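You operate a simulated robot arm through the tools that you are given. There is no shell and no other tool. Be economical: measure what you need, move in short steps, check, and stop when the job is done.

You are at the controls of a simulated two-armed robot. One attempt, no reset.

Task
Stack the brass block labelled "border" from the work table on top of the brass block labelled "dots". Take the purple cup on the front corner of the work table and put it away on the shelf on the wooden crate. Stack the pack marked "No 200" from the work table on top of the pack marked "No 50". Take the corner guard from the work table and put it on the upper shelf of the wooden rack. Put the steel block that says "eyelet" from the work table on the blue cover there and the steel block marked "crease" on the press table shelf. Open the right cabinet door, take the roll marked "150" from the work table and leave it on the low shelf of the tall cabinet, then shut the door. Any order will do. Set down upright: purple cup, roll.
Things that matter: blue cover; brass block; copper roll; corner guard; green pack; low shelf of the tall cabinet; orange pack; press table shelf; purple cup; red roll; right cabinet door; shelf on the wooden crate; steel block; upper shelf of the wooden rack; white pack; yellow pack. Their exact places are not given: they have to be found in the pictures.

It is judged by the outcome, as a careful person would: the job done as asked, and still so three seconds after it is handed in. It fails if anything else is knocked over, pushed out of place, dropped, spilled or broken. Lids that push on must go on centred and level and be pressed home; caps that screw on are set level and turned clockwise until they are tight.

Robot
Two 6-joint arms with two-finger grippers on one trunk, on a base that drives. Base frame: it is fixed to the floor where the robot stands at the start and does not move with it; the origin is under the middle of the robot, x ahead of it, y to its left, z up; the surface under the hand at the start is at about z = 90. Readings come in cm, rad, newtons and seconds.
The left shoulder is at the start at [7, 14.8, 138.2], the right one opposite. With the tool pointing down near the work surface each hand reaches from about 30 to 60 cm from the robot's upright axis, wherever it stands, measured 20 degrees to its own side. Places, roughly: blue cover (20x15x1 cm) [60, 20, 90]; copper roll, red roll [50, -75, 100]; corner guard (4x4x2 cm) [50, 40, 90]; green pack, orange pack, white pack, yellow pack [50, 25, 100]; low shelf of the tall cabinet [-440, -150, 40]; press table shelf [-100, -10, 20]; purple cup (7x8x9 cm) [40, 20, 90]; right cabinet door [-420, -130, 40]; shelf on the wooden crate (54x15 cm) [-208, -66, 96]; steel block [50, 75, 100]; upper shelf of the wooden rack (95x18 cm) [224, -238, 92]. Payload 2.69 kg a hand.
The TCP of each hand is the grasp point between the finger pads, 2 cm short of the fingertips. In the tool frame z runs along the fingers and y along their closing line. The gripper opens to 10 cm. The gripper's body begins 6.3 cm behind the TCP.
Orientation is that of the tool frame in the base frame, as a unit quaternion [w, x, y, z]. With the fingers straight down and closing along the base's y, the tool's x points along the base's -x, its y along +y and its z along -z.

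Tools
- The arms move only by the tool jog_arm. It takes "left_series", "right_series" or both (then of equal length, played together; a hand with none holds still); each is one flat list of numbers, 7 for each row, row after row: the opening, from 0 (shut) to 1 (fully open), then the shift along the tool's x, y, z in cm, then the turn, a rotation vector about the tool's x, y, z in rad. In form: [claw, x, y, z, ax, ay, az, claw, x, y, z, ax, ay, az, ...]. A call has 1 to 12 rows; each row shifts and turns the commanded pose from where the row before left it, along the tool's axes as they then stand. Rows are played at 5 a second. More than 5 cm and 0.15 rad between two rows, or a gripper value outside its range, and nothing of the call is played. A pose out of reach is approached as far as the arm can. The call stops where the force on the tool passes 40 N (or 10 N more than at its start, if that is more) or the arm is blocked; 0.2 s more then pass. Each finger travels about 4.5 cm/s and halts on what it meets, pressing with about 20 N; the grip force reading is that of the motor and also rises with nothing between the fingers. The clock runs only during rows and for 0.2 s after the last one: add rows that do not move to give the fingers time. It gives the time, the measured TCP pose, the force on the tool (base axes), the opening and the grip force at its end, in the units of the frame above (readings bear some noise), with the torque about the TCP (base axes, N m) and any sound that the robot's microphone picked up.
- Cameras (640 x 400 px; columns grow to the right, rows downward): "scene" is now at [10.76, -2.1, 157.3]; the picture's right is [-0.26, -0.97, -0.00], its down [-0.90, 0.24, -0.36] and it looks along [0.35, -0.09, -0.93] (base axes); focal length 214 px, centre (320, 200). "left" rides on the left gripper at [7, 1.9, -9.9] in its tool frame; the picture's right is [-0.26, 0.97, 0.00], its down [-0.75, -0.20, -0.63] and it looks along [-0.61, -0.16, 0.78] (tool axes); focal length 230 px, centre (320, 200). "right" rides on the right gripper at [7, -1.9, -9.9] in its tool frame; the picture's right is [0.26, 0.97, 0.00], its down [-0.75, 0.20, -0.63] and it looks along [-0.61, 0.16, 0.78] (tool axes); focal length 230 px, centre (320, 200).
- get_image(camera): a new picture of that camera. The clock stands still meanwhile.
- move_column(by): slides the trunk up (or, below 0, down) by that many cm; the arms and the scene camera ride with it, the base frame stays. It gives what a move gives, with no picture.
- base_move(legs): drives the robot by 1 to 6 legs, each [ahead, turn to the left] in cm and rad, along the robot's own axes; the way and the turn of a leg run together, so that a leg with both is an arc; at most 150 cm and 3.142 rad a leg. The arms and the cameras ride along, it lands a little off, and it stops where it bumps. It gives what a move gives.
- aim_head(pan, tilt): turns the head with the scene camera to pan (to the left, within 1.501 rad either way) and tilt (down, from -0.506 to 1.204), counted from straight ahead of the robot. It gives what a move gives.
- locate(camera, pixels): for up to 12 pixels [column, row] of the newest picture of that camera ("zoom" is the newest enlarged one), the place [x, y, z] in the base frame of the surface seen there, good to about 0.3 cm, but the place of the scene camera against the robot may be out by one fixed shift of up to 1.2 cm in any direction. The clock stands still meanwhile.
- enlarge(camera, box): a new picture of the part [left, top, right, bottom] of that camera's present view, enlarged. The clock stands still meanwhile.
- job_done(): hands the job in; it is judged then, once.

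Keep the steps short. Do not move on a guess: measure, check each grasp and each placing, and mend mistakes. In all there are 322 turns and 216 pictures (those below and enlarged ones count). Leave the grippers open and the arms clear of the work at the hand-in unless told otherwise, and finish with a single line.

The tools are called as name(argument=value, ...) on one line, values as JSON. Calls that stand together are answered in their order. jog_arm: Moves the arms, as the interface text tells. Its arguments: {"type":"object","properties":{"left_series":{"type":"array"},"right_series":{"type":"array"}},"required":[]} The other tools are called the same way: move_column (by) slides the trunk up or down; base_move (legs) drives the base; aim_head (pan, tilt) turns the head that bears the scene camera; get_image (camera) takes a picture; locate (camera, pixels) gives the place of the surface under pixels of a picture; enlarge (camera, box) takes an enlarged picture of a part of a camera's view; job_done () hands the job in.

At the start:

```text
t: 0.0
left_ee_pos: [43.54, 29.66, 100.13]
left_tcp_rot: [0.001, 0.0, 1.0, 0.0]
left_wrist_force: [0.6, -0.3, -0.3]
left_moment: [0.01, -0.04, 0.0]
left_width: 10.02
left_finger_force: 0.1
right_ee_pos: [52.38, -5.8, 100.0]
right_tcp_rot: [0.0, 0.0, 1.0, 0.001]
right_wrist_force: [0.2, 0.3, -0.1]
right_moment: [0.02, 0.0, 0.01]
right_width: 9.99
right_finger_force: 0.1
trunk travel left (down, up): [-94.0, 0.0]
robot x, y, heading: [0.37, 0.24, 0.003]
head pan, tilt: [-0.258, 1.201]
```

scene: 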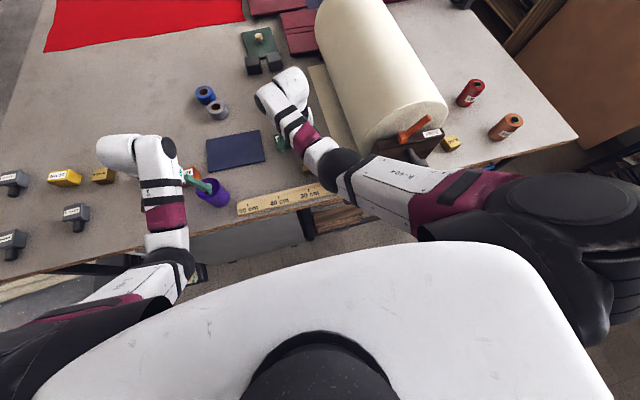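
right: 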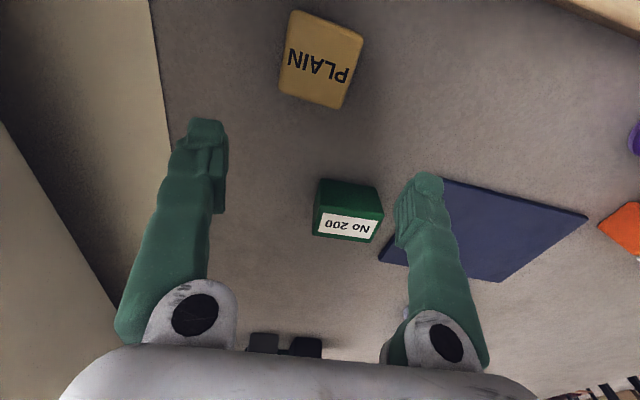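
left: 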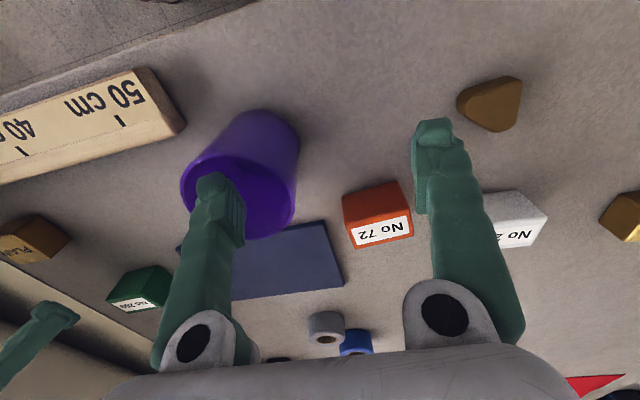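

I start by looking closer at the table in the scene view.

enlarge(camera="scene", box=[0, 120, 240, 270])

enlarge(camera="scene", box=[180, 0, 340, 100])

enlarge(camera="scene", box=[370, 60, 562, 180])

```text
2.67 times, centred on (120, 195) of scene
```

zoom: 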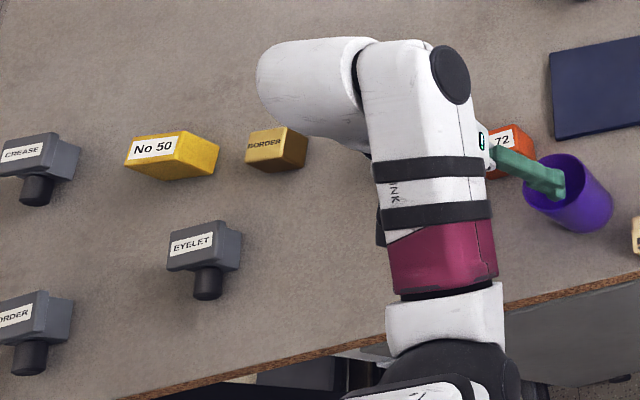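

```text
4.00 times, centred on (260, 50) of scene
```

zoom: 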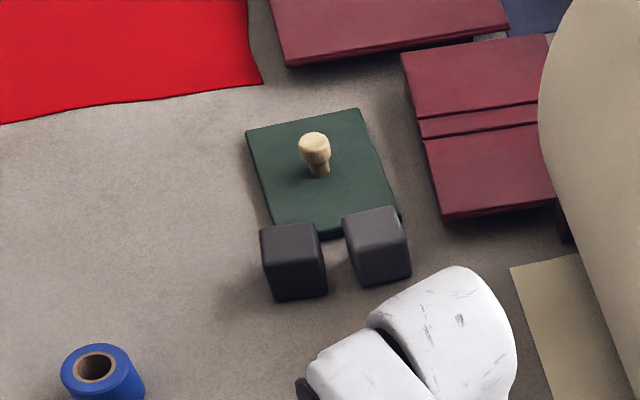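

```text
3.33 times, centred on (466, 120) of scene
```

zoom: 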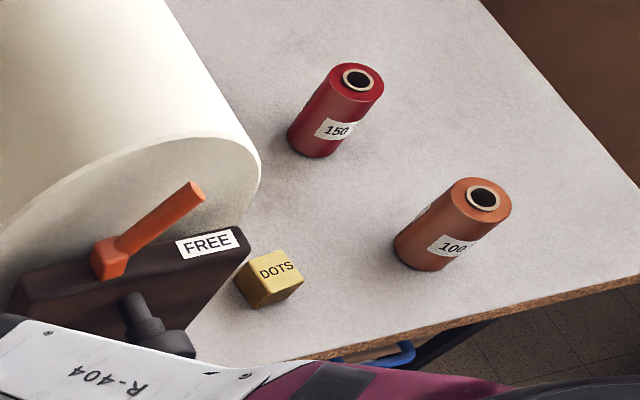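

locate(camera="scene", pixels=[[13, 174], [56, 174], [97, 170], [74, 208], [235, 150], [477, 84], [453, 139], [515, 119], [209, 185], [400, 250], [540, 135], [206, 92]])

locate(camera="left", pixels=[[490, 100], [375, 205], [375, 230], [515, 210], [145, 280], [40, 235], [330, 320], [625, 210], [280, 120], [180, 130], [290, 260], [400, 130]])

locate(camera="right", pixels=[[350, 195], [348, 227], [325, 45], [320, 95], [500, 230], [150, 200], [320, 188], [380, 190], [620, 220], [440, 180], [588, 215], [500, 282]])

```text
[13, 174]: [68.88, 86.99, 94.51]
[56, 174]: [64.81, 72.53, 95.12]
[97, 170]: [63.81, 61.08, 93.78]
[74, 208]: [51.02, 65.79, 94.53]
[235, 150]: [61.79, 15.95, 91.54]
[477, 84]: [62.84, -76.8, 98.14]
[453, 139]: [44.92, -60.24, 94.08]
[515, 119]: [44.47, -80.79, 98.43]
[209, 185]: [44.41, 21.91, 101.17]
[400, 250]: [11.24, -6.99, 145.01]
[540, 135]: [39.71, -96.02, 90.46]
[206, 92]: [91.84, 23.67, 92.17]
```

```text
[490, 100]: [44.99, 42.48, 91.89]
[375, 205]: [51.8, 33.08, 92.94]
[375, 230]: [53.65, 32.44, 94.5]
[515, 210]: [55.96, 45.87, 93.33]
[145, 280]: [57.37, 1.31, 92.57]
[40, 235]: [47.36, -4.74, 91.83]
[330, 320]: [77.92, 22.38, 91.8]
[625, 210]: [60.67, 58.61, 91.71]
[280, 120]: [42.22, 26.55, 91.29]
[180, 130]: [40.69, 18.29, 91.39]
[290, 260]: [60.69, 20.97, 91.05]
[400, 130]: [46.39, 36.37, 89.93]
```

```text
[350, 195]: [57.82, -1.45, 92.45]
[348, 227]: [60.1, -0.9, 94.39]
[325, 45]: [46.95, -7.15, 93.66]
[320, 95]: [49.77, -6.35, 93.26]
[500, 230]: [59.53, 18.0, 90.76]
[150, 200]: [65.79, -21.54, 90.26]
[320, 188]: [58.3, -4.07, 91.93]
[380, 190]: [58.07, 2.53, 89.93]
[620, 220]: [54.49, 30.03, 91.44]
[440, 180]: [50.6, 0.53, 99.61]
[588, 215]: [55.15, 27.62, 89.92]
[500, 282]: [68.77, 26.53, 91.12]
```

The table objects are found. Now I look around for the distant places.

aim_head(pan=1.0, tilt=0.7)

get_image(camera="scene")

aim_head(pan=-1.2, tilt=0.5)

get_image(camera="scene")

```text
t: 1.4
left_ee_pos: [43.64, 29.61, 99.94]
left_tcp_rot: [0.0, 0.0, 1.0, 0.0]
left_wrist_force: [0.5, 0.0, 0.0]
left_moment: [-0.02, -0.02, 0.0]
left_width: 10.01
left_finger_force: 0.1
right_ee_pos: [52.4, -5.82, 100.02]
right_tcp_rot: [0.0, 0.001, 1.0, 0.0]
right_wrist_force: [-0.3, 0.2, 0.4]
right_moment: [0.02, 0.02, -0.01]
right_width: 10.02
right_finger_force: 0.0
trunk travel left (down, up): [-94.0, 0.0]
robot x, y, heading: [-0.27, 0.19, -0.001]
head pan, tilt: [1.0, 0.7]
```

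```text
209 pictures are left
```

scene: 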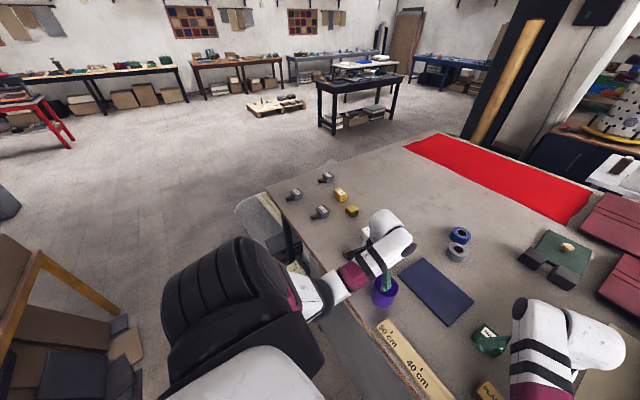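

```text
t: 3.5
left_ee_pos: [43.61, 29.57, 100.06]
left_tcp_rot: [0.0, 0.0, 1.0, 0.0]
left_wrist_force: [-0.4, 0.2, -0.5]
left_moment: [-0.02, -0.01, -0.02]
left_width: 10.0
left_finger_force: 0.0
right_ee_pos: [52.38, -5.72, 99.96]
right_tcp_rot: [0.0, 0.001, 1.0, 0.001]
right_wrist_force: [-0.2, 0.1, -0.6]
right_moment: [0.0, 0.0, 0.04]
right_width: 9.99
right_finger_force: 0.0
trunk travel left (down, up): [-94.0, 0.0]
robot x, y, heading: [0.15, 0.01, -0.001]
head pan, tilt: [-1.201, 0.499]
```

```text
208 pictures are left
```

scene: 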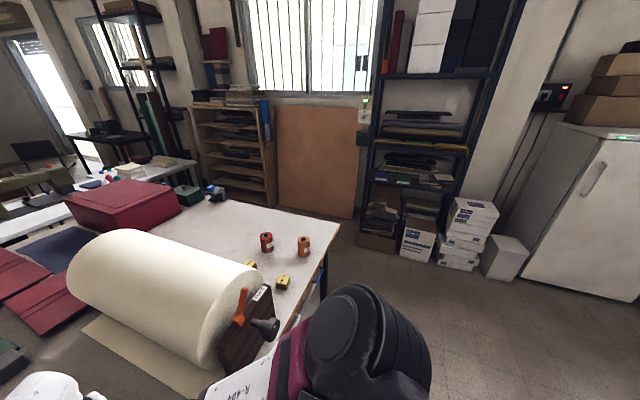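

enlarge(camera="scene", box=[210, 210, 338, 290])

enlarge(camera="scene", box=[160, 70, 368, 200])

locate(camera="scene", pixels=[[283, 280], [250, 263], [200, 108], [230, 110], [262, 112], [225, 125], [240, 200], [330, 225], [340, 240], [196, 160], [170, 210], [300, 210]])

```text
5.00 times, centred on (274, 250) of scene
```

zoom: 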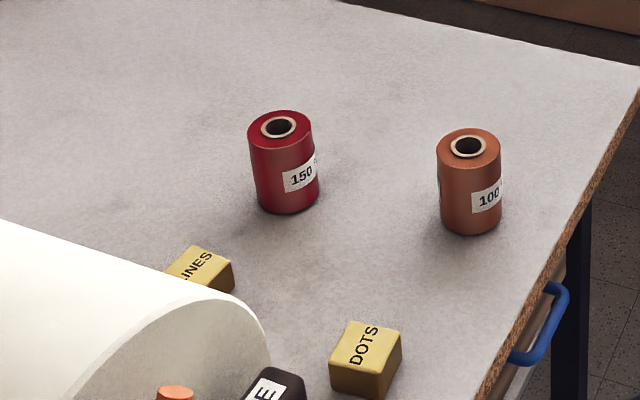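

```text
3.08 times, centred on (264, 135) of scene
```

zoom: 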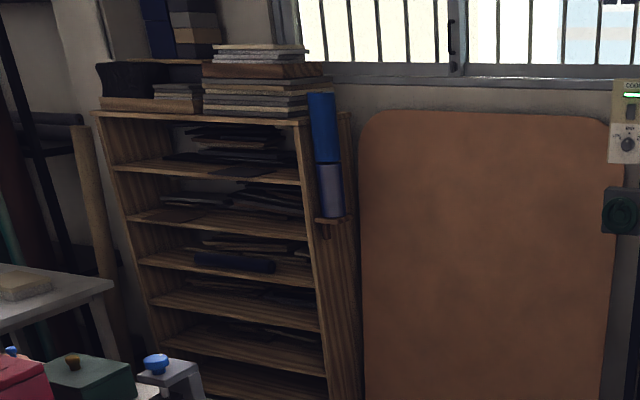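

```text
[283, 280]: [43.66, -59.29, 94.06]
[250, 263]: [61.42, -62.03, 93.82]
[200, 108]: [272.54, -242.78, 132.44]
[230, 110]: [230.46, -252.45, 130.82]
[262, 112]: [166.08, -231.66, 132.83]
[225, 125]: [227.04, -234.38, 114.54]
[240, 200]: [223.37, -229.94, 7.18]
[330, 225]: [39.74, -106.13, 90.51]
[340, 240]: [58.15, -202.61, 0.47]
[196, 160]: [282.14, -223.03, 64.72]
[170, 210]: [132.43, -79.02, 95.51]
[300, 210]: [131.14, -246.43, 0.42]
```

I measure the green pack precisely with the right hand's camera.

enlarge(camera="right", box=[260, 150, 420, 250])

```text
4.00 times, centred on (340, 200) of right
```

zoom: 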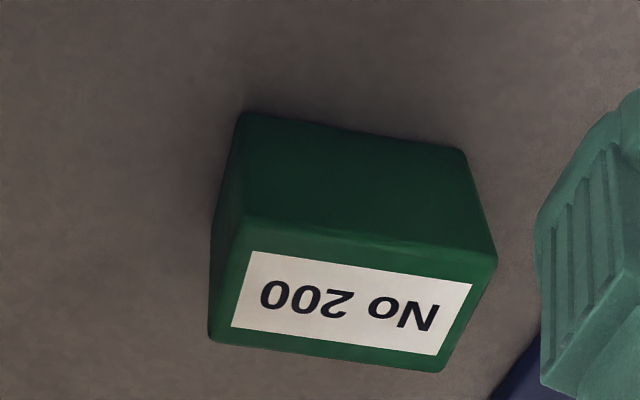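

locate(camera="zoom", pixels=[[250, 230], [490, 262], [216, 332], [440, 362], [250, 120], [455, 155], [355, 300], [360, 190]])

```text
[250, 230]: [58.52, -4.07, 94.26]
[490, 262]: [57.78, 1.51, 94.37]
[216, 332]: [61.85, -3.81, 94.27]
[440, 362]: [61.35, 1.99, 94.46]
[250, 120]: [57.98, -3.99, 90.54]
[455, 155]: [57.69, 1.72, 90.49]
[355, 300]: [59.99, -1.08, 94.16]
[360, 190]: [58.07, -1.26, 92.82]
```

Green pack: centre (59.9, -1.1), top z 94.3, 6 cm along y, turned about +0.12 rad. Right hand moves over it, turns, and goes down.

jog_arm(right_series=[1, -3.7, 2.4, 0, 0, 0, 0, 1, -3.7, 2.3, 0, 0, 0, 0, 1, 0, 0, 0, 0, 0, -0.12, 1, 0, 0, 2.5, 0, 0, 0, 1, 0, 0, 2.5, 0, 0, 0, 1, 0, 0, 2.2, 0, 0, 0, 1, 0, 0, 0, 0, 0, 0])

get_image(camera="right")

```text
t: 5.1
left_ee_pos: [43.64, 29.61, 99.93]
left_tcp_rot: [0.0, -0.001, 1.0, -0.001]
left_wrist_force: [-0.1, 0.8, -0.1]
left_moment: [0.0, -0.02, 0.0]
left_width: 10.0
left_finger_force: 0.0
right_ee_pos: [53.5, -6.72, 94.12]
right_tcp_rot: [0.0, -0.06, 0.998, 0.001]
right_wrist_force: [0.6, 0.1, 0.1]
right_moment: [0.01, 0.01, 0.0]
right_width: 9.98
right_finger_force: 0.0
right hand out of reach, approached as far as the arm can: row 1, 2, 4, 5, 6
trunk travel left (down, up): [-94.0, 0.0]
robot x, y, heading: [-0.24, 0.07, -0.002]
head pan, tilt: [-1.201, 0.499]
```

```text
204 pictures are left
```

right: 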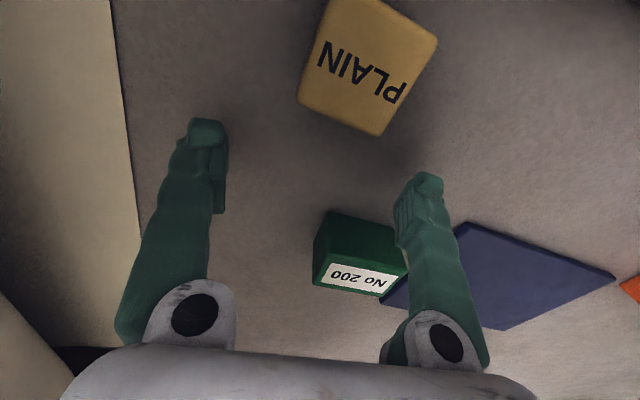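

Reach falls short; the base must go nearer. I first raise both hands well clear.

jog_arm(right_series=[1, 0, 0, -5, 0, 0, 0, 1, 0, 0, -5, 0, 0, 0, 1, 0, 0, -5, 0, 0, 0, 1, 0, 0, 0, 0, 0, 0], left_series=[1, 0, 0, -5, 0, 0, 0, 1, 0, 0, -5, 0, 0, 0, 1, 0, 0, -3, 0, 0, 0, 1, 0, 0, 0, 0, 0, 0])

base_move(legs=[[8, 0]])

aim_head(pan=0.4, tilt=0.9)

get_image(camera="scene")

get_image(camera="right")

```text
t: 6.1
left_ee_pos: [49.1, 32.65, 104.44]
left_tcp_rot: [-0.001, -0.001, 1.0, 0.001]
left_wrist_force: [0.4, -0.3, 0.3]
left_moment: [0.0, 0.02, -0.02]
left_width: 9.99
left_finger_force: 0.0
left hand out of reach, approached as far as the arm can: row 1, 2, 3
right_ee_pos: [53.84, -6.73, 109.46]
right_tcp_rot: [-0.001, -0.06, 0.998, 0.0]
right_wrist_force: [0.3, -0.6, 0.6]
right_moment: [0.03, -0.01, 0.02]
right_width: 10.0
right_finger_force: 0.1
trunk travel left (down, up): [-94.0, 0.0]
robot x, y, heading: [0.07, 0.26, 0.002]
head pan, tilt: [-1.201, 0.499]
```

```text
t: 7.7
left_ee_pos: [53.14, 32.67, 105.3]
left_tcp_rot: [0.035, -0.006, 0.999, -0.005]
left_wrist_force: [-0.1, 0.1, -0.9]
left_moment: [0.0, -0.01, 0.0]
left_width: 10.0
left_finger_force: 0.1
right_ee_pos: [57.61, -7.12, 109.49]
right_tcp_rot: [0.019, -0.049, 0.999, -0.001]
right_wrist_force: [-1.1, 0.5, -0.8]
right_moment: [-0.04, -0.03, -0.02]
right_width: 10.0
right_finger_force: 0.0
trunk travel left (down, up): [-94.0, 0.0]
robot x, y, heading: [7.85, 0.02, 0.002]
head pan, tilt: [-1.201, 0.499]
stopped in leg 1: the robot was blocked; the commanded pose is now the measured one
```

```text
t: 9.3
left_ee_pos: [54.22, 32.78, 104.72]
left_tcp_rot: [0.028, -0.004, 1.0, -0.004]
left_wrist_force: [-1.2, -0.4, 0.2]
left_moment: [-0.03, 0.01, -0.03]
left_width: 10.0
left_finger_force: 0.0
right_ee_pos: [58.75, -6.78, 109.21]
right_tcp_rot: [0.012, -0.05, 0.999, -0.002]
right_wrist_force: [0.1, 0.1, -0.7]
right_moment: [-0.01, -0.01, 0.01]
right_width: 9.98
right_finger_force: 0.1
trunk travel left (down, up): [-94.0, 0.0]
robot x, y, heading: [8.08, -0.28, -0.0]
head pan, tilt: [0.4, 0.901]
```

```text
203 pictures are left
```

scene: 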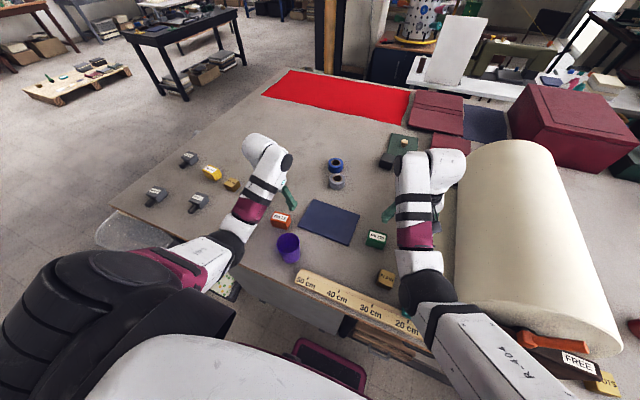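

```text
202 pictures are left
```

right: 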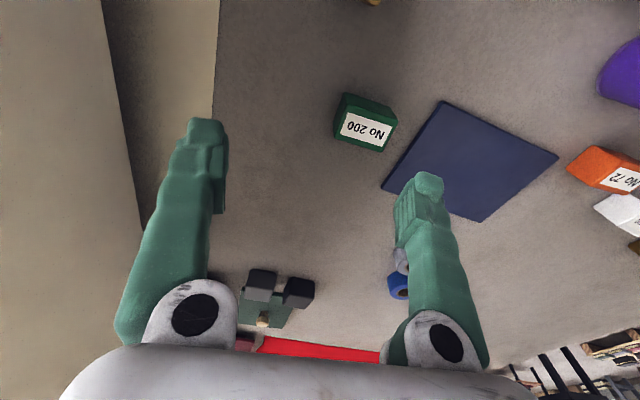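

The base stands about at x=8 (touching the table, it seems). I re-measure the green pack.

enlarge(camera="right", box=[290, 70, 450, 170])

```text
4.00 times, centred on (370, 120) of right
```

zoom: 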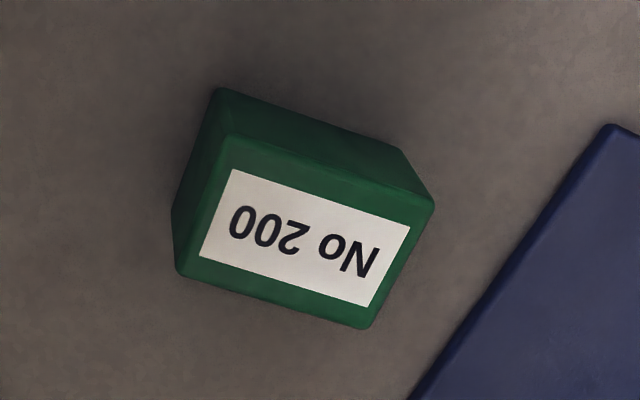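

locate(camera="zoom", pixels=[[232, 142], [428, 205], [184, 266], [362, 322], [305, 235], [330, 140], [100, 200]])

```text
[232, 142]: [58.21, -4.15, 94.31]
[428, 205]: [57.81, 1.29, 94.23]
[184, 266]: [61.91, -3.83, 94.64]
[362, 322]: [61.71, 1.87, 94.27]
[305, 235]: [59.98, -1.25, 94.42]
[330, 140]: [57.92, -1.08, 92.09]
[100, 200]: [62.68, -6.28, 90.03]
```

jog_arm(right_series=[1, -0.8, 2.7, 0, 0, 0.024, 0, 1, -0.9, 2.7, 0, 0, 0, 0, 1, 0, 0, 4, 0, 0, 0, 1, 0, 0, 4, 0, 0, 0, 1, 0, 0, 2.5, 0, 0, 0, 1, 0, 0, 0, 0, 0, 0])

get_image(camera="right")

```text
t: 10.7
left_ee_pos: [54.08, 32.83, 104.85]
left_tcp_rot: [0.028, -0.004, 1.0, -0.005]
left_wrist_force: [-0.1, 0.4, -0.7]
left_moment: [-0.03, -0.01, 0.0]
left_width: 10.01
left_finger_force: 0.1
right_ee_pos: [60.19, -2.83, 98.78]
right_tcp_rot: [0.0, -0.041, 0.999, -0.011]
right_wrist_force: [0.0, -0.8, 0.1]
right_moment: [0.0, 0.01, 0.0]
right_width: 9.97
right_finger_force: 0.2
trunk travel left (down, up): [-94.0, 0.0]
robot x, y, heading: [7.86, -0.18, 0.002]
head pan, tilt: [0.4, 0.901]
```

```text
200 pictures are left
```

right: 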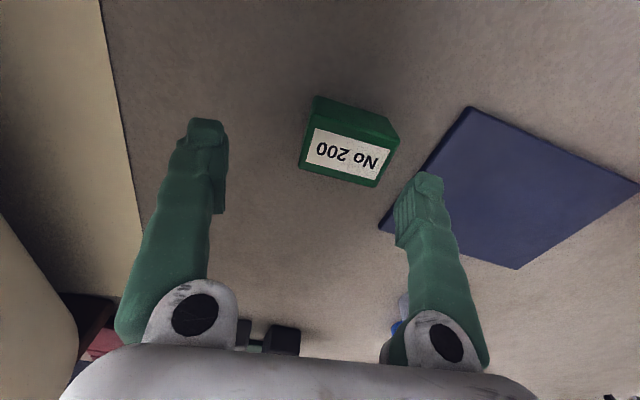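

jog_arm(right_series=[0.85, 0.2, 1.6, 0, 0, 0, 0, 0.85, 0, 0, 0, 0, 0, 0, 0.85, 0, 0, 0, 0, 0, 0])

get_image(camera="right")

locate(camera="right", pixels=[[312, 130], [390, 145], [345, 155], [300, 165], [378, 185], [470, 110]])

```text
t: 11.7
left_ee_pos: [54.1, 32.69, 104.89]
left_tcp_rot: [0.029, -0.004, 1.0, -0.005]
left_wrist_force: [-0.2, -0.4, 0.1]
left_moment: [-0.02, 0.0, -0.01]
left_width: 10.02
left_finger_force: 0.0
right_ee_pos: [60.44, -2.91, 98.6]
right_tcp_rot: [0.002, -0.028, 0.999, -0.019]
right_wrist_force: [0.5, 0.2, 0.1]
right_moment: [0.01, 0.03, -0.03]
right_width: 8.52
right_finger_force: 0.0
trunk travel left (down, up): [-94.0, 0.0]
robot x, y, heading: [7.74, -0.46, -0.002]
head pan, tilt: [0.4, 0.901]
stopped in row 3 (right hand): the arm was blocked; the commanded pose is now the measured one
```

```text
199 pictures are left
```

right: 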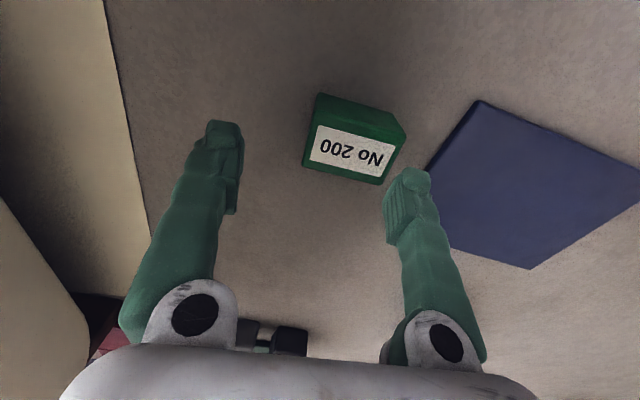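

```text
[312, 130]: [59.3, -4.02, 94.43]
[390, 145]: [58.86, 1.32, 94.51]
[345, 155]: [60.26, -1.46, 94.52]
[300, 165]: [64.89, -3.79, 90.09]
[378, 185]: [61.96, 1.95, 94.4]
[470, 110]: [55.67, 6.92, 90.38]
```

The arm is blocked near its middle limit; I turn the base left so the pack lies on the right hand's side. Lift first.

jog_arm(right_series=[1, 0, -2, -5, 0, 0, 0, 1, 0, -2, 0, 0, 0, 0, 1, 0, 0, 0, 0, 0, 0])

base_move(legs=[[-2, 0], [0, 0.35]])

get_image(camera="right")

```text
refused: row 1 steps farther than a row can; nothing moved
```

```text
t: 13.6
left_ee_pos: [38.15, 46.48, 104.95]
left_tcp_rot: [0.031, -0.179, 0.983, 0.001]
left_wrist_force: [-0.4, -0.3, -0.3]
left_moment: [0.03, 0.04, 0.03]
left_width: 10.01
left_finger_force: 0.1
right_ee_pos: [56.22, 15.16, 98.46]
right_tcp_rot: [0.001, -0.2, 0.98, -0.019]
right_wrist_force: [-0.4, 0.0, -0.4]
right_moment: [0.01, 0.0, 0.01]
right_width: 8.5
right_finger_force: 0.1
trunk travel left (down, up): [-94.0, 0.0]
robot x, y, heading: [5.95, -0.11, 0.354]
head pan, tilt: [0.4, 0.901]
```

```text
198 pictures are left
```

right: 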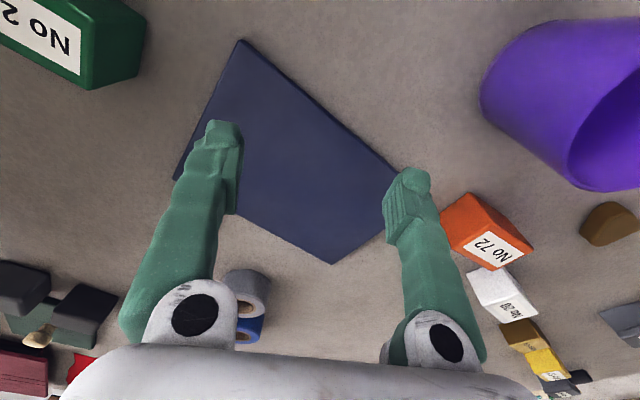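

jog_arm(right_series=[1, 0, 0, -2, -0.038, 0, 0, 1, 0, 0, 0, 0, 0, 0.11, 1, 0, 0, 0, 0, 0, 0.11, 1, 0, 0, 0, 0, 0, 0.1, 1, -0.6, -4.16, 0, 0, 0, 0, 1, -0.6, -4.16, 0, 0, 0, 0, 1, -0.6, -4.16, 0, 0, 0, 0, 1, -0.6, -4.16, 0, 0, 0, 0, 1, 0, 0, 2, 0, 0, 0, 1, 0, 0, 0, 0, 0, 0])

get_image(camera="right")

```text
t: 15.8
left_ee_pos: [38.06, 46.76, 104.82]
left_tcp_rot: [0.031, -0.179, 0.983, 0.0]
left_wrist_force: [0.0, 0.1, -0.8]
left_moment: [-0.03, 0.02, 0.0]
left_width: 9.99
left_finger_force: 0.1
right_ee_pos: [59.93, -1.1, 97.96]
right_tcp_rot: [-0.002, -0.043, 0.999, -0.001]
right_wrist_force: [0.7, -0.4, 0.5]
right_moment: [0.02, 0.01, -0.02]
right_width: 9.99
right_finger_force: 0.0
trunk travel left (down, up): [-94.0, 0.0]
robot x, y, heading: [5.73, -0.2, 0.351]
head pan, tilt: [0.4, 0.901]
```

```text
197 pictures are left
```

right: 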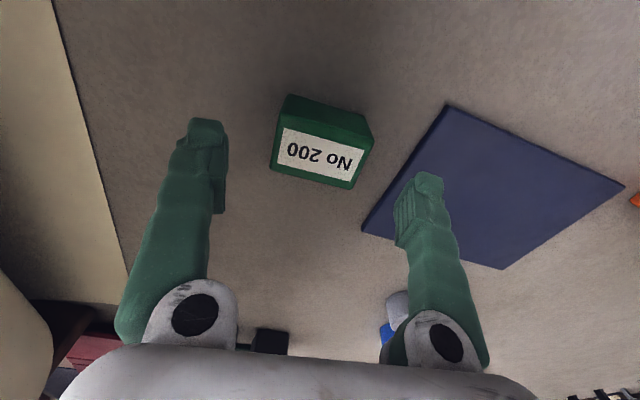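

Centred over the pack. Down and close.

jog_arm(right_series=[0.9, 0, 0, 2.5, 0, 0, 0, 0.9, 0, 0, 2.2, 0, 0, 0, 0, 0, 0, 0, 0, 0, 0, 0, 0, 0, 0, 0, 0, 0, 0, 0, 0, 0, 0, 0, 0, 0, 0, 0, 0, 0, 0, 0, 0, 0, 0, 0, 0, 0, 0])

get_image(camera="right")

```text
t: 17.4
left_ee_pos: [38.24, 46.55, 104.89]
left_tcp_rot: [0.032, -0.179, 0.983, 0.0]
left_wrist_force: [-0.4, 0.4, -0.8]
left_moment: [-0.01, 0.03, 0.01]
left_width: 9.99
left_finger_force: 0.1
right_ee_pos: [59.85, -1.08, 93.53]
right_tcp_rot: [-0.002, -0.043, 0.999, 0.0]
right_wrist_force: [0.2, -0.2, 0.1]
right_moment: [0.02, 0.05, -0.01]
right_width: 6.1
right_finger_force: 20.0
trunk travel left (down, up): [-94.0, 0.0]
robot x, y, heading: [5.64, 0.05, 0.354]
head pan, tilt: [0.4, 0.901]
```

```text
196 pictures are left
```

right: 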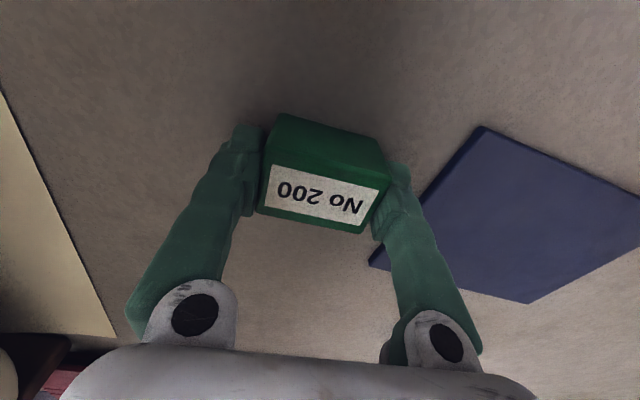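

Pack held (6.1 cm). I lift it.

jog_arm(right_series=[0, 0, 0, -5, 0, 0, 0, 0, 0, 0, -5, 0, 0, 0, 0, 0, 0, -5, 0, 0, 0, 0, 4, 0, 0, 0, 0, 0, 0, 4, 0, 0, 0, 0, 0, 0, 0, 0, 0, 0, 0, 0])

get_image(camera="right")

aim_head(pan=0.9, tilt=0.9)

get_image(camera="scene")

```text
t: 18.8
left_ee_pos: [38.31, 46.56, 104.83]
left_tcp_rot: [0.031, -0.179, 0.983, 0.002]
left_wrist_force: [-0.1, 0.1, -0.7]
left_moment: [0.01, 0.03, -0.02]
left_width: 10.02
left_finger_force: 0.0
right_ee_pos: [56.52, 1.23, 102.49]
right_tcp_rot: [0.0, -0.043, 0.999, -0.001]
right_wrist_force: [-0.7, 0.2, -1.2]
right_moment: [-0.01, 0.03, -0.02]
right_width: 6.12
right_finger_force: 20.4
right hand out of reach, approached as far as the arm can: row 3, 4, 5
trunk travel left (down, up): [-94.0, 0.0]
robot x, y, heading: [6.08, -0.21, 0.358]
head pan, tilt: [0.4, 0.901]
```

```text
195 pictures are left
```

right: 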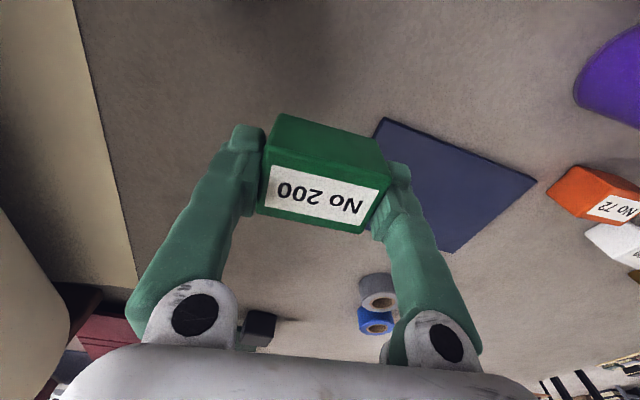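

```text
t: 19.7
left_ee_pos: [38.09, 46.74, 104.88]
left_tcp_rot: [0.032, -0.179, 0.983, 0.001]
left_wrist_force: [0.0, 0.0, 0.5]
left_moment: [-0.02, 0.02, 0.02]
left_width: 10.01
left_finger_force: 0.0
right_ee_pos: [56.43, 1.21, 102.49]
right_tcp_rot: [-0.001, -0.042, 0.999, 0.0]
right_wrist_force: [-0.9, -0.5, -0.7]
right_moment: [0.03, 0.01, 0.0]
right_width: 6.08
right_finger_force: 19.9
trunk travel left (down, up): [-94.0, 0.0]
robot x, y, heading: [6.39, -0.01, 0.351]
head pan, tilt: [0.901, 0.901]
```

```text
194 pictures are left
```

scene: 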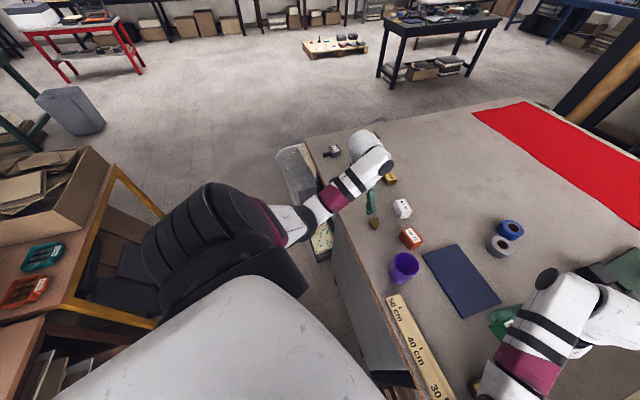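

locate(camera="scene", pixels=[[115, 165], [60, 300], [160, 215], [290, 150], [310, 185], [310, 140], [322, 245], [375, 370], [320, 200], [150, 330], [45, 255], [405, 260]])

aim_head(pan=1.5, tilt=0.7)

get_image(camera="scene")

```text
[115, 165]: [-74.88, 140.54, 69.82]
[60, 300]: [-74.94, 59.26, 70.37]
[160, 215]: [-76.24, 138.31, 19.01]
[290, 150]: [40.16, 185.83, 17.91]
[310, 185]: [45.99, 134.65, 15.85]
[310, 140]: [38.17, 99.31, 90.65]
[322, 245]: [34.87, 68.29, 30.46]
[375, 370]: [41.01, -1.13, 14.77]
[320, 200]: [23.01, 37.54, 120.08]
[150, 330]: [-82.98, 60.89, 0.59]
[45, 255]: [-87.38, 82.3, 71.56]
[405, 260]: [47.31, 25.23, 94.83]
```

```text
t: 20.7
left_ee_pos: [38.14, 46.63, 104.9]
left_tcp_rot: [0.031, -0.179, 0.983, 0.0]
left_wrist_force: [-0.4, 0.1, 0.3]
left_moment: [0.0, -0.02, 0.0]
left_width: 9.98
left_finger_force: 0.2
right_ee_pos: [56.57, 1.24, 102.5]
right_tcp_rot: [0.0, -0.043, 0.999, -0.001]
right_wrist_force: [-0.1, 0.3, -0.3]
right_moment: [0.01, -0.03, 0.02]
right_width: 6.09
right_finger_force: 20.0
trunk travel left (down, up): [-94.0, 0.0]
robot x, y, heading: [6.14, 0.29, 0.35]
head pan, tilt: [1.499, 0.7]
```

```text
193 pictures are left
```

scene: 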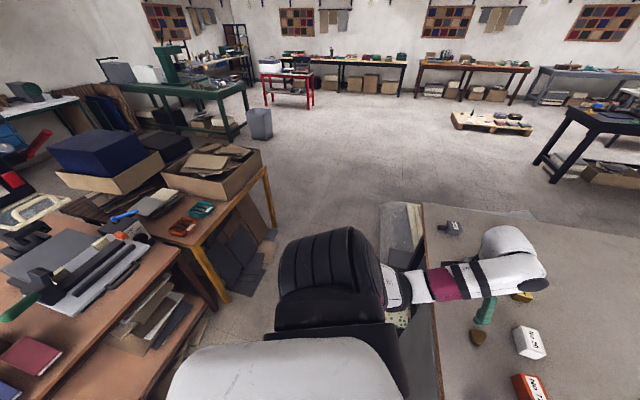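

Aisle behind is free to x≈-75. I back off, turn along the table, drive left, turn back.

base_move(legs=[[-25, 0], [0, 1.22], [72, 0], [0, -1.22]])

aim_head(pan=-0.3, tilt=1.0)

get_image(camera="scene")

get_image(camera="right")

```text
t: 32.1
left_ee_pos: [17.33, 110.21, 105.01]
left_tcp_rot: [0.034, -0.174, 0.984, 0.001]
left_wrist_force: [-0.1, 0.1, -1.1]
left_moment: [0.04, 0.0, 0.0]
left_width: 10.01
left_finger_force: 0.1
right_ee_pos: [34.87, 64.51, 102.51]
right_tcp_rot: [0.0, -0.037, 0.999, -0.001]
right_wrist_force: [0.8, 0.0, -0.3]
right_moment: [0.03, 0.0, 0.03]
right_width: 6.09
right_finger_force: 19.9
trunk travel left (down, up): [-94.0, 0.0]
robot x, y, heading: [-15.29, 63.32, 0.342]
head pan, tilt: [1.499, 0.7]
```

```text
t: 33.9
left_ee_pos: [17.34, 110.11, 105.01]
left_tcp_rot: [0.034, -0.173, 0.984, 0.0]
left_wrist_force: [-0.2, -0.7, 0.4]
left_moment: [0.0, 0.0, 0.02]
left_width: 10.01
left_finger_force: 0.0
right_ee_pos: [35.01, 64.39, 102.5]
right_tcp_rot: [-0.001, -0.038, 0.999, -0.001]
right_wrist_force: [-0.2, -0.2, -0.8]
right_moment: [-0.03, 0.03, 0.01]
right_width: 6.11
right_finger_force: 19.9
trunk travel left (down, up): [-94.0, 0.0]
robot x, y, heading: [-15.72, 63.89, 0.344]
head pan, tilt: [-0.3, 1.0]
```

```text
192 pictures are left
```

scene: 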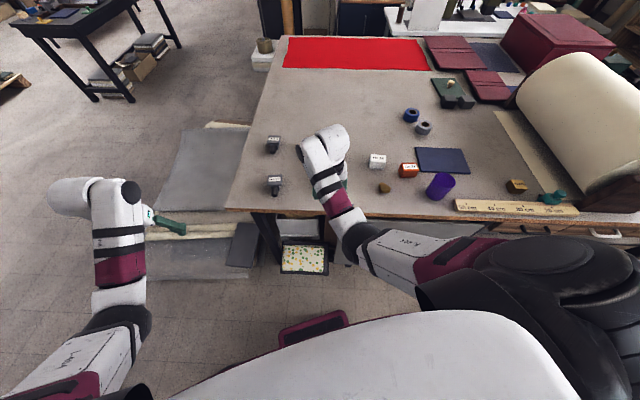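

```text
191 pictures are left
```

right: 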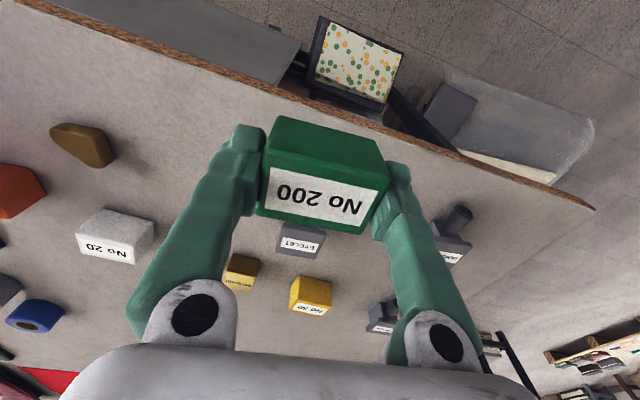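

Now ahead 21 cm toward the packs.

base_move(legs=[[21, 0]])

get_image(camera="right")

get_image(camera="scene")

```text
t: 35.5
left_ee_pos: [36.7, 116.81, 105.25]
left_tcp_rot: [0.035, -0.174, 0.984, 0.001]
left_wrist_force: [-0.7, -0.2, -0.3]
left_moment: [0.01, -0.06, 0.01]
left_width: 9.99
left_finger_force: 0.1
right_ee_pos: [54.41, 71.3, 102.77]
right_tcp_rot: [0.0, -0.037, 0.999, 0.0]
right_wrist_force: [-0.5, -0.1, -0.9]
right_moment: [0.03, -0.01, 0.04]
right_width: 6.11
right_finger_force: 20.2
trunk travel left (down, up): [-94.0, 0.0]
robot x, y, heading: [4.05, 70.76, 0.342]
head pan, tilt: [-0.3, 1.0]
```

```text
190 pictures are left
```

right: 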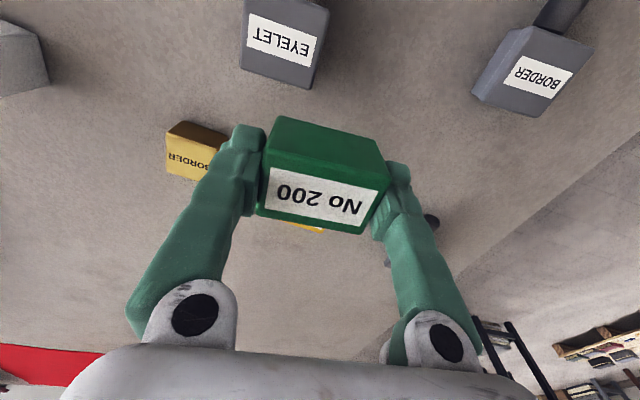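

```text
189 pictures are left
```

scene: 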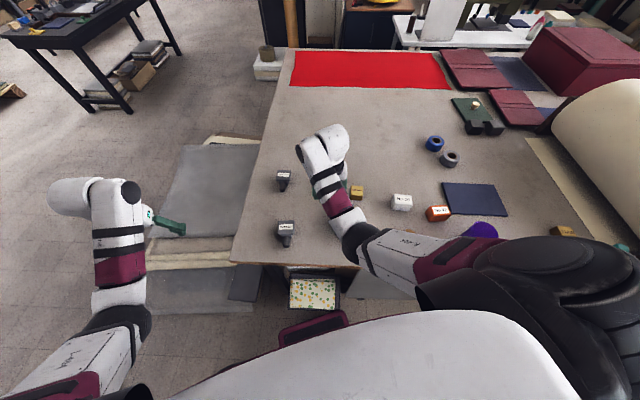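

The held pack hides No 50; I shift the right hand aside to measure it.

jog_arm(right_series=[0, 0, -4, 0, 0, 0, 0, 0, 0, -4, 0, 0, 0, 0, 0, 0, 0, 0, 0, 0, 0])

enlarge(camera="right", box=[320, 150, 480, 250])

get_image(camera="right")

```text
t: 36.3
left_ee_pos: [37.05, 117.19, 104.98]
left_tcp_rot: [0.034, -0.174, 0.984, 0.001]
left_wrist_force: [1.0, 1.0, 1.0]
left_moment: [0.0, 0.02, 0.01]
left_width: 10.0
left_finger_force: 0.0
right_ee_pos: [55.95, 63.83, 101.06]
right_tcp_rot: [0.0, -0.038, 0.999, -0.001]
right_wrist_force: [0.1, 0.2, -0.8]
right_moment: [-0.01, -0.04, 0.02]
right_width: 6.13
right_finger_force: 20.5
right hand out of reach, approached as far as the arm can: row 1, 2
trunk travel left (down, up): [-94.0, 0.0]
robot x, y, heading: [4.19, 70.96, 0.344]
head pan, tilt: [-0.3, 1.0]
```

```text
4.00 times, centred on (400, 200) of right
```

zoom: 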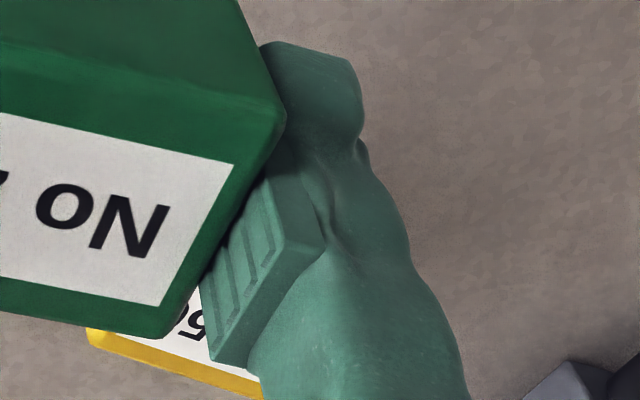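

```text
187 pictures are left
```

right: 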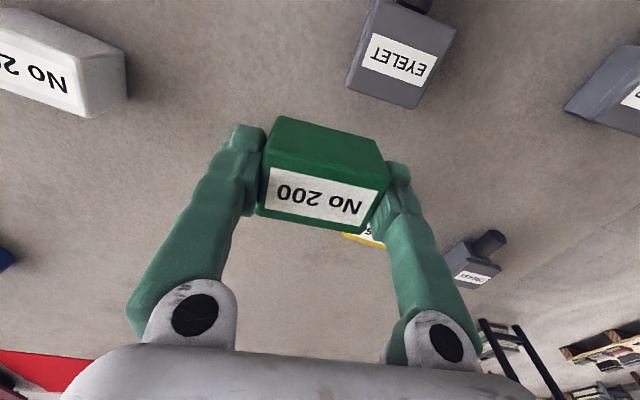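

jog_arm(right_series=[0, -1.5, -3.5, 0, 0, 0, 0, 0, -1.5, -3.5, 0, 0, 0, 0, 0, 0, 0, 0, 0, 0, 0])

enlarge(camera="right", box=[340, 130, 540, 255])

```text
t: 37.1
left_ee_pos: [37.08, 117.21, 104.94]
left_tcp_rot: [0.033, -0.174, 0.984, 0.0]
left_wrist_force: [0.4, -0.7, 0.0]
left_moment: [-0.03, 0.0, 0.0]
left_width: 10.01
left_finger_force: 0.1
right_ee_pos: [59.61, 57.16, 101.21]
right_tcp_rot: [-0.001, -0.037, 0.999, -0.001]
right_wrist_force: [0.5, 0.0, -0.6]
right_moment: [-0.04, -0.01, 0.01]
right_width: 6.09
right_finger_force: 20.3
trunk travel left (down, up): [-94.0, 0.0]
robot x, y, heading: [3.93, 70.5, 0.341]
head pan, tilt: [-0.3, 1.0]
```

```text
3.20 times, centred on (440, 192) of right
```

zoom: 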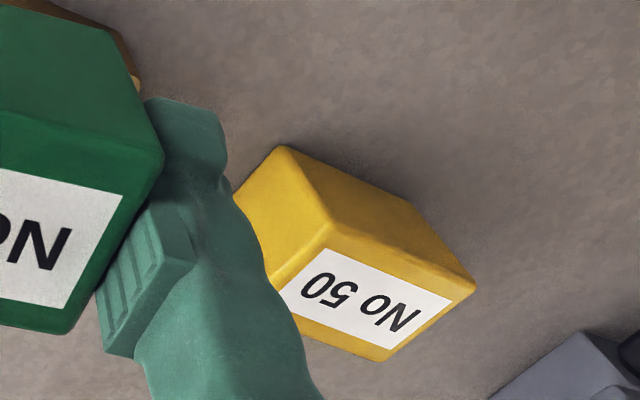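

locate(camera="zoom", pixels=[[336, 228], [465, 288], [385, 354], [360, 300], [285, 160], [280, 275], [400, 240], [270, 220]])

```text
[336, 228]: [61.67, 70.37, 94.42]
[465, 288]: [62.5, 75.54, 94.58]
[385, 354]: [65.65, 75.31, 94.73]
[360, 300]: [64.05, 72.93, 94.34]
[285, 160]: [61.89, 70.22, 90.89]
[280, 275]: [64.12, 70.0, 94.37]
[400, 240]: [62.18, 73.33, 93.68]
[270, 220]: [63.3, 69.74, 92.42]
```

No 50 is centred at about (63.8, 72.8), top 94.4, turned -0.13 rad. I go 4.5 cm nearer with the base.

base_move(legs=[[4.5, 0]])

```text
t: 38.0
left_ee_pos: [41.47, 118.67, 105.13]
left_tcp_rot: [0.043, -0.172, 0.984, 0.001]
left_wrist_force: [0.9, 0.6, 0.1]
left_moment: [-0.03, 0.04, -0.03]
left_width: 10.02
left_finger_force: 0.0
right_ee_pos: [63.49, 58.46, 101.24]
right_tcp_rot: [0.0, -0.038, 0.999, -0.001]
right_wrist_force: [0.8, -0.2, -1.7]
right_moment: [-0.02, 0.1, -0.01]
right_width: 6.09
right_finger_force: 20.0
trunk travel left (down, up): [-94.0, 0.0]
robot x, y, heading: [8.41, 72.19, 0.34]
head pan, tilt: [-0.3, 1.0]
```

jog_arm(right_series=[0, 0, 0, 0, 0, 0, 0.1, 0, 0, 0, 0, 0, 0, 0.105, 0, 0.38, 3.58, 0, 0, 0, 0, 0, 0.38, 3.58, 0, 0, 0, 0, 0, 0.38, 3.58, 0, 0, 0, 0, 0, 0.38, 3.58, 0, 0, 0, 0, 0, 0, 0, 0, 0, 0, 0])

get_image(camera="right")

enlarge(camera="scene", box=[260, 130, 420, 230])

```text
t: 39.6
left_ee_pos: [40.93, 118.37, 105.36]
left_tcp_rot: [0.048, -0.172, 0.984, 0.002]
left_wrist_force: [0.2, 0.3, 0.1]
left_moment: [0.04, 0.0, 0.01]
left_width: 9.99
left_finger_force: 0.0
right_ee_pos: [63.32, 72.84, 101.66]
right_tcp_rot: [0.003, 0.065, 0.998, 0.001]
right_wrist_force: [1.0, 0.5, 0.1]
right_moment: [0.02, 0.0, 0.02]
right_width: 6.11
right_finger_force: 20.4
trunk travel left (down, up): [-94.0, 0.0]
robot x, y, heading: [8.72, 72.55, 0.341]
head pan, tilt: [-0.3, 1.0]
```

```text
185 pictures are left
```

right: 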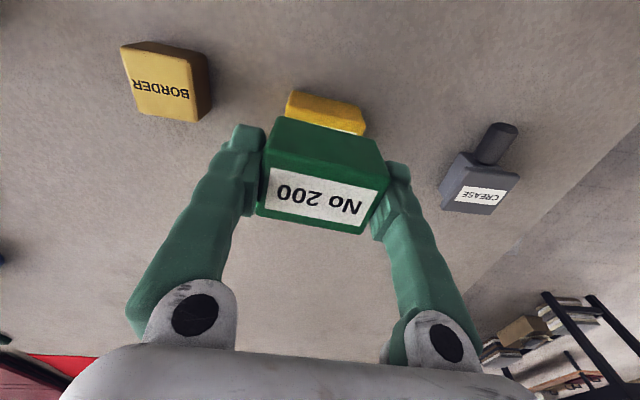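

```text
4.00 times, centred on (340, 180) of scene
```

zoom: 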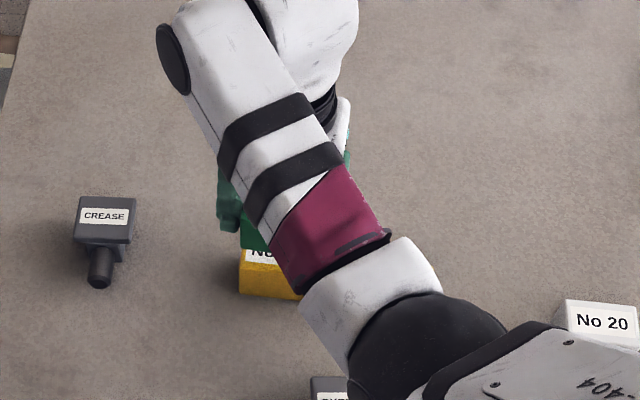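

locate(camera="right", pixels=[[290, 100], [360, 118], [325, 112], [277, 122], [375, 150], [268, 208], [362, 228], [325, 122]])

```text
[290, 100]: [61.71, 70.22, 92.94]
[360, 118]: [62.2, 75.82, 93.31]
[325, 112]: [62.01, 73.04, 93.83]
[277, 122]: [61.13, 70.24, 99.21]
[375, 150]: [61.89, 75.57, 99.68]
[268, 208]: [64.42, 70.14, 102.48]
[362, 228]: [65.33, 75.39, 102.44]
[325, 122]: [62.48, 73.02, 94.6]
```

Held pack needs +0.5 in x; then lower onto No 50 in small steps.

jog_arm(right_series=[0, -0.5, 0, 0, 0, 0, 0, 0, 0, 0, 2.0, 0, 0, 0, 0, 0, 0, 1.0, 0, 0, 0, 0, 0, 0, 0.4, 0, 0, 0, 0, 0, 0, 0, 0, 0, 0])

enlarge(camera="right", box=[220, 70, 420, 195])

```text
t: 40.8
left_ee_pos: [40.86, 118.29, 105.43]
left_tcp_rot: [0.048, -0.172, 0.984, 0.001]
left_wrist_force: [0.8, 0.0, 0.2]
left_moment: [0.01, -0.01, 0.02]
left_width: 9.98
left_finger_force: 0.2
right_ee_pos: [63.96, 72.57, 98.1]
right_tcp_rot: [0.003, 0.064, 0.998, 0.001]
right_wrist_force: [0.0, -0.3, 3.7]
right_moment: [-0.05, 0.05, 0.03]
right_width: 6.1
right_finger_force: 20.0
trunk travel left (down, up): [-94.0, 0.0]
robot x, y, heading: [8.58, 72.33, 0.34]
head pan, tilt: [-0.3, 1.0]
```

```text
3.20 times, centred on (320, 132) of right
```

zoom: 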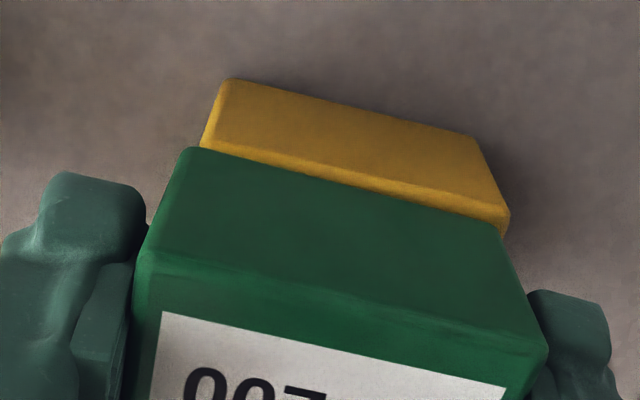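

Contact (3.7 N), aligned. Open and rise.

jog_arm(right_series=[0.65, 0, 0, 0, 0, 0, 0, 0.85, 0, 0, 0, 0, 0, 0, 0.85, 0, 0, 0, 0, 0, 0, 0.85, 0, 0, -2, 0, 0, 0, 0.85, 0, 0, -2, 0, 0, 0, 1, -2, -2, -2, 0, 0, 0, 1, 0, 0, 0, 0, 0, 0])

get_image(camera="right")

```text
t: 42.4
left_ee_pos: [40.91, 118.38, 105.35]
left_tcp_rot: [0.048, -0.172, 0.984, 0.003]
left_wrist_force: [0.8, -0.9, -0.5]
left_moment: [0.02, -0.03, 0.0]
left_width: 10.01
left_finger_force: 0.1
right_ee_pos: [65.92, 70.1, 103.94]
right_tcp_rot: [0.002, 0.065, 0.998, 0.001]
right_wrist_force: [1.0, 0.2, 0.7]
right_moment: [0.05, 0.0, 0.0]
right_width: 9.98
right_finger_force: 0.0
trunk travel left (down, up): [-94.0, 0.0]
robot x, y, heading: [8.69, 72.51, 0.341]
head pan, tilt: [-0.3, 1.0]
```

```text
182 pictures are left
```

right: 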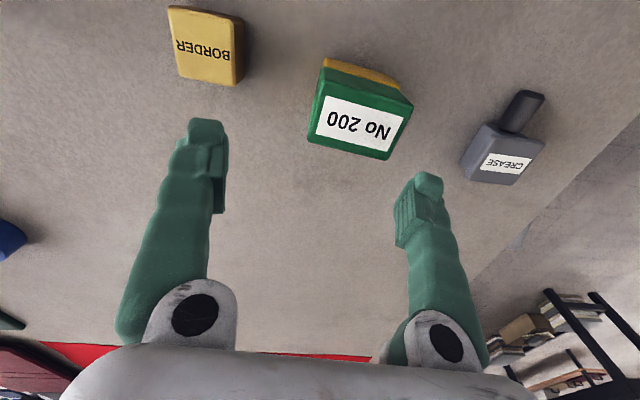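

Stack is good. Next the brass BORDER block: measure it.

enlarge(camera="right", box=[140, 0, 300, 100])

```text
4.00 times, centred on (220, 50) of right
```

zoom: 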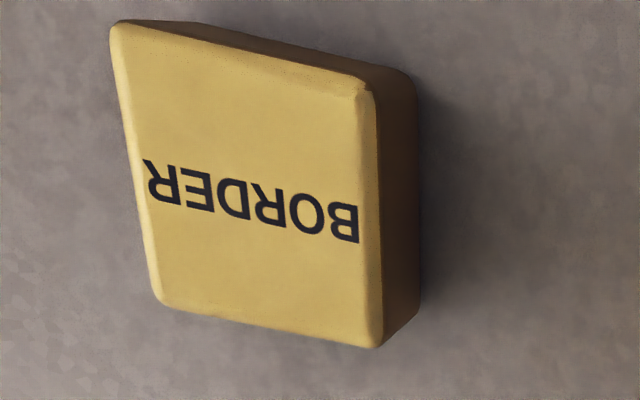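

locate(camera="zoom", pixels=[[118, 30], [368, 92], [160, 300], [375, 340], [245, 190], [410, 310], [480, 200]])

```text
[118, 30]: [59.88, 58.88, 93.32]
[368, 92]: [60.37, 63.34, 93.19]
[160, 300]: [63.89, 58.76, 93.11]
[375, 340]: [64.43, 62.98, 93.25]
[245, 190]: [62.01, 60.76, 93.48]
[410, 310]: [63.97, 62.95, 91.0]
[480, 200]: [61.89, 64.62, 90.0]
```

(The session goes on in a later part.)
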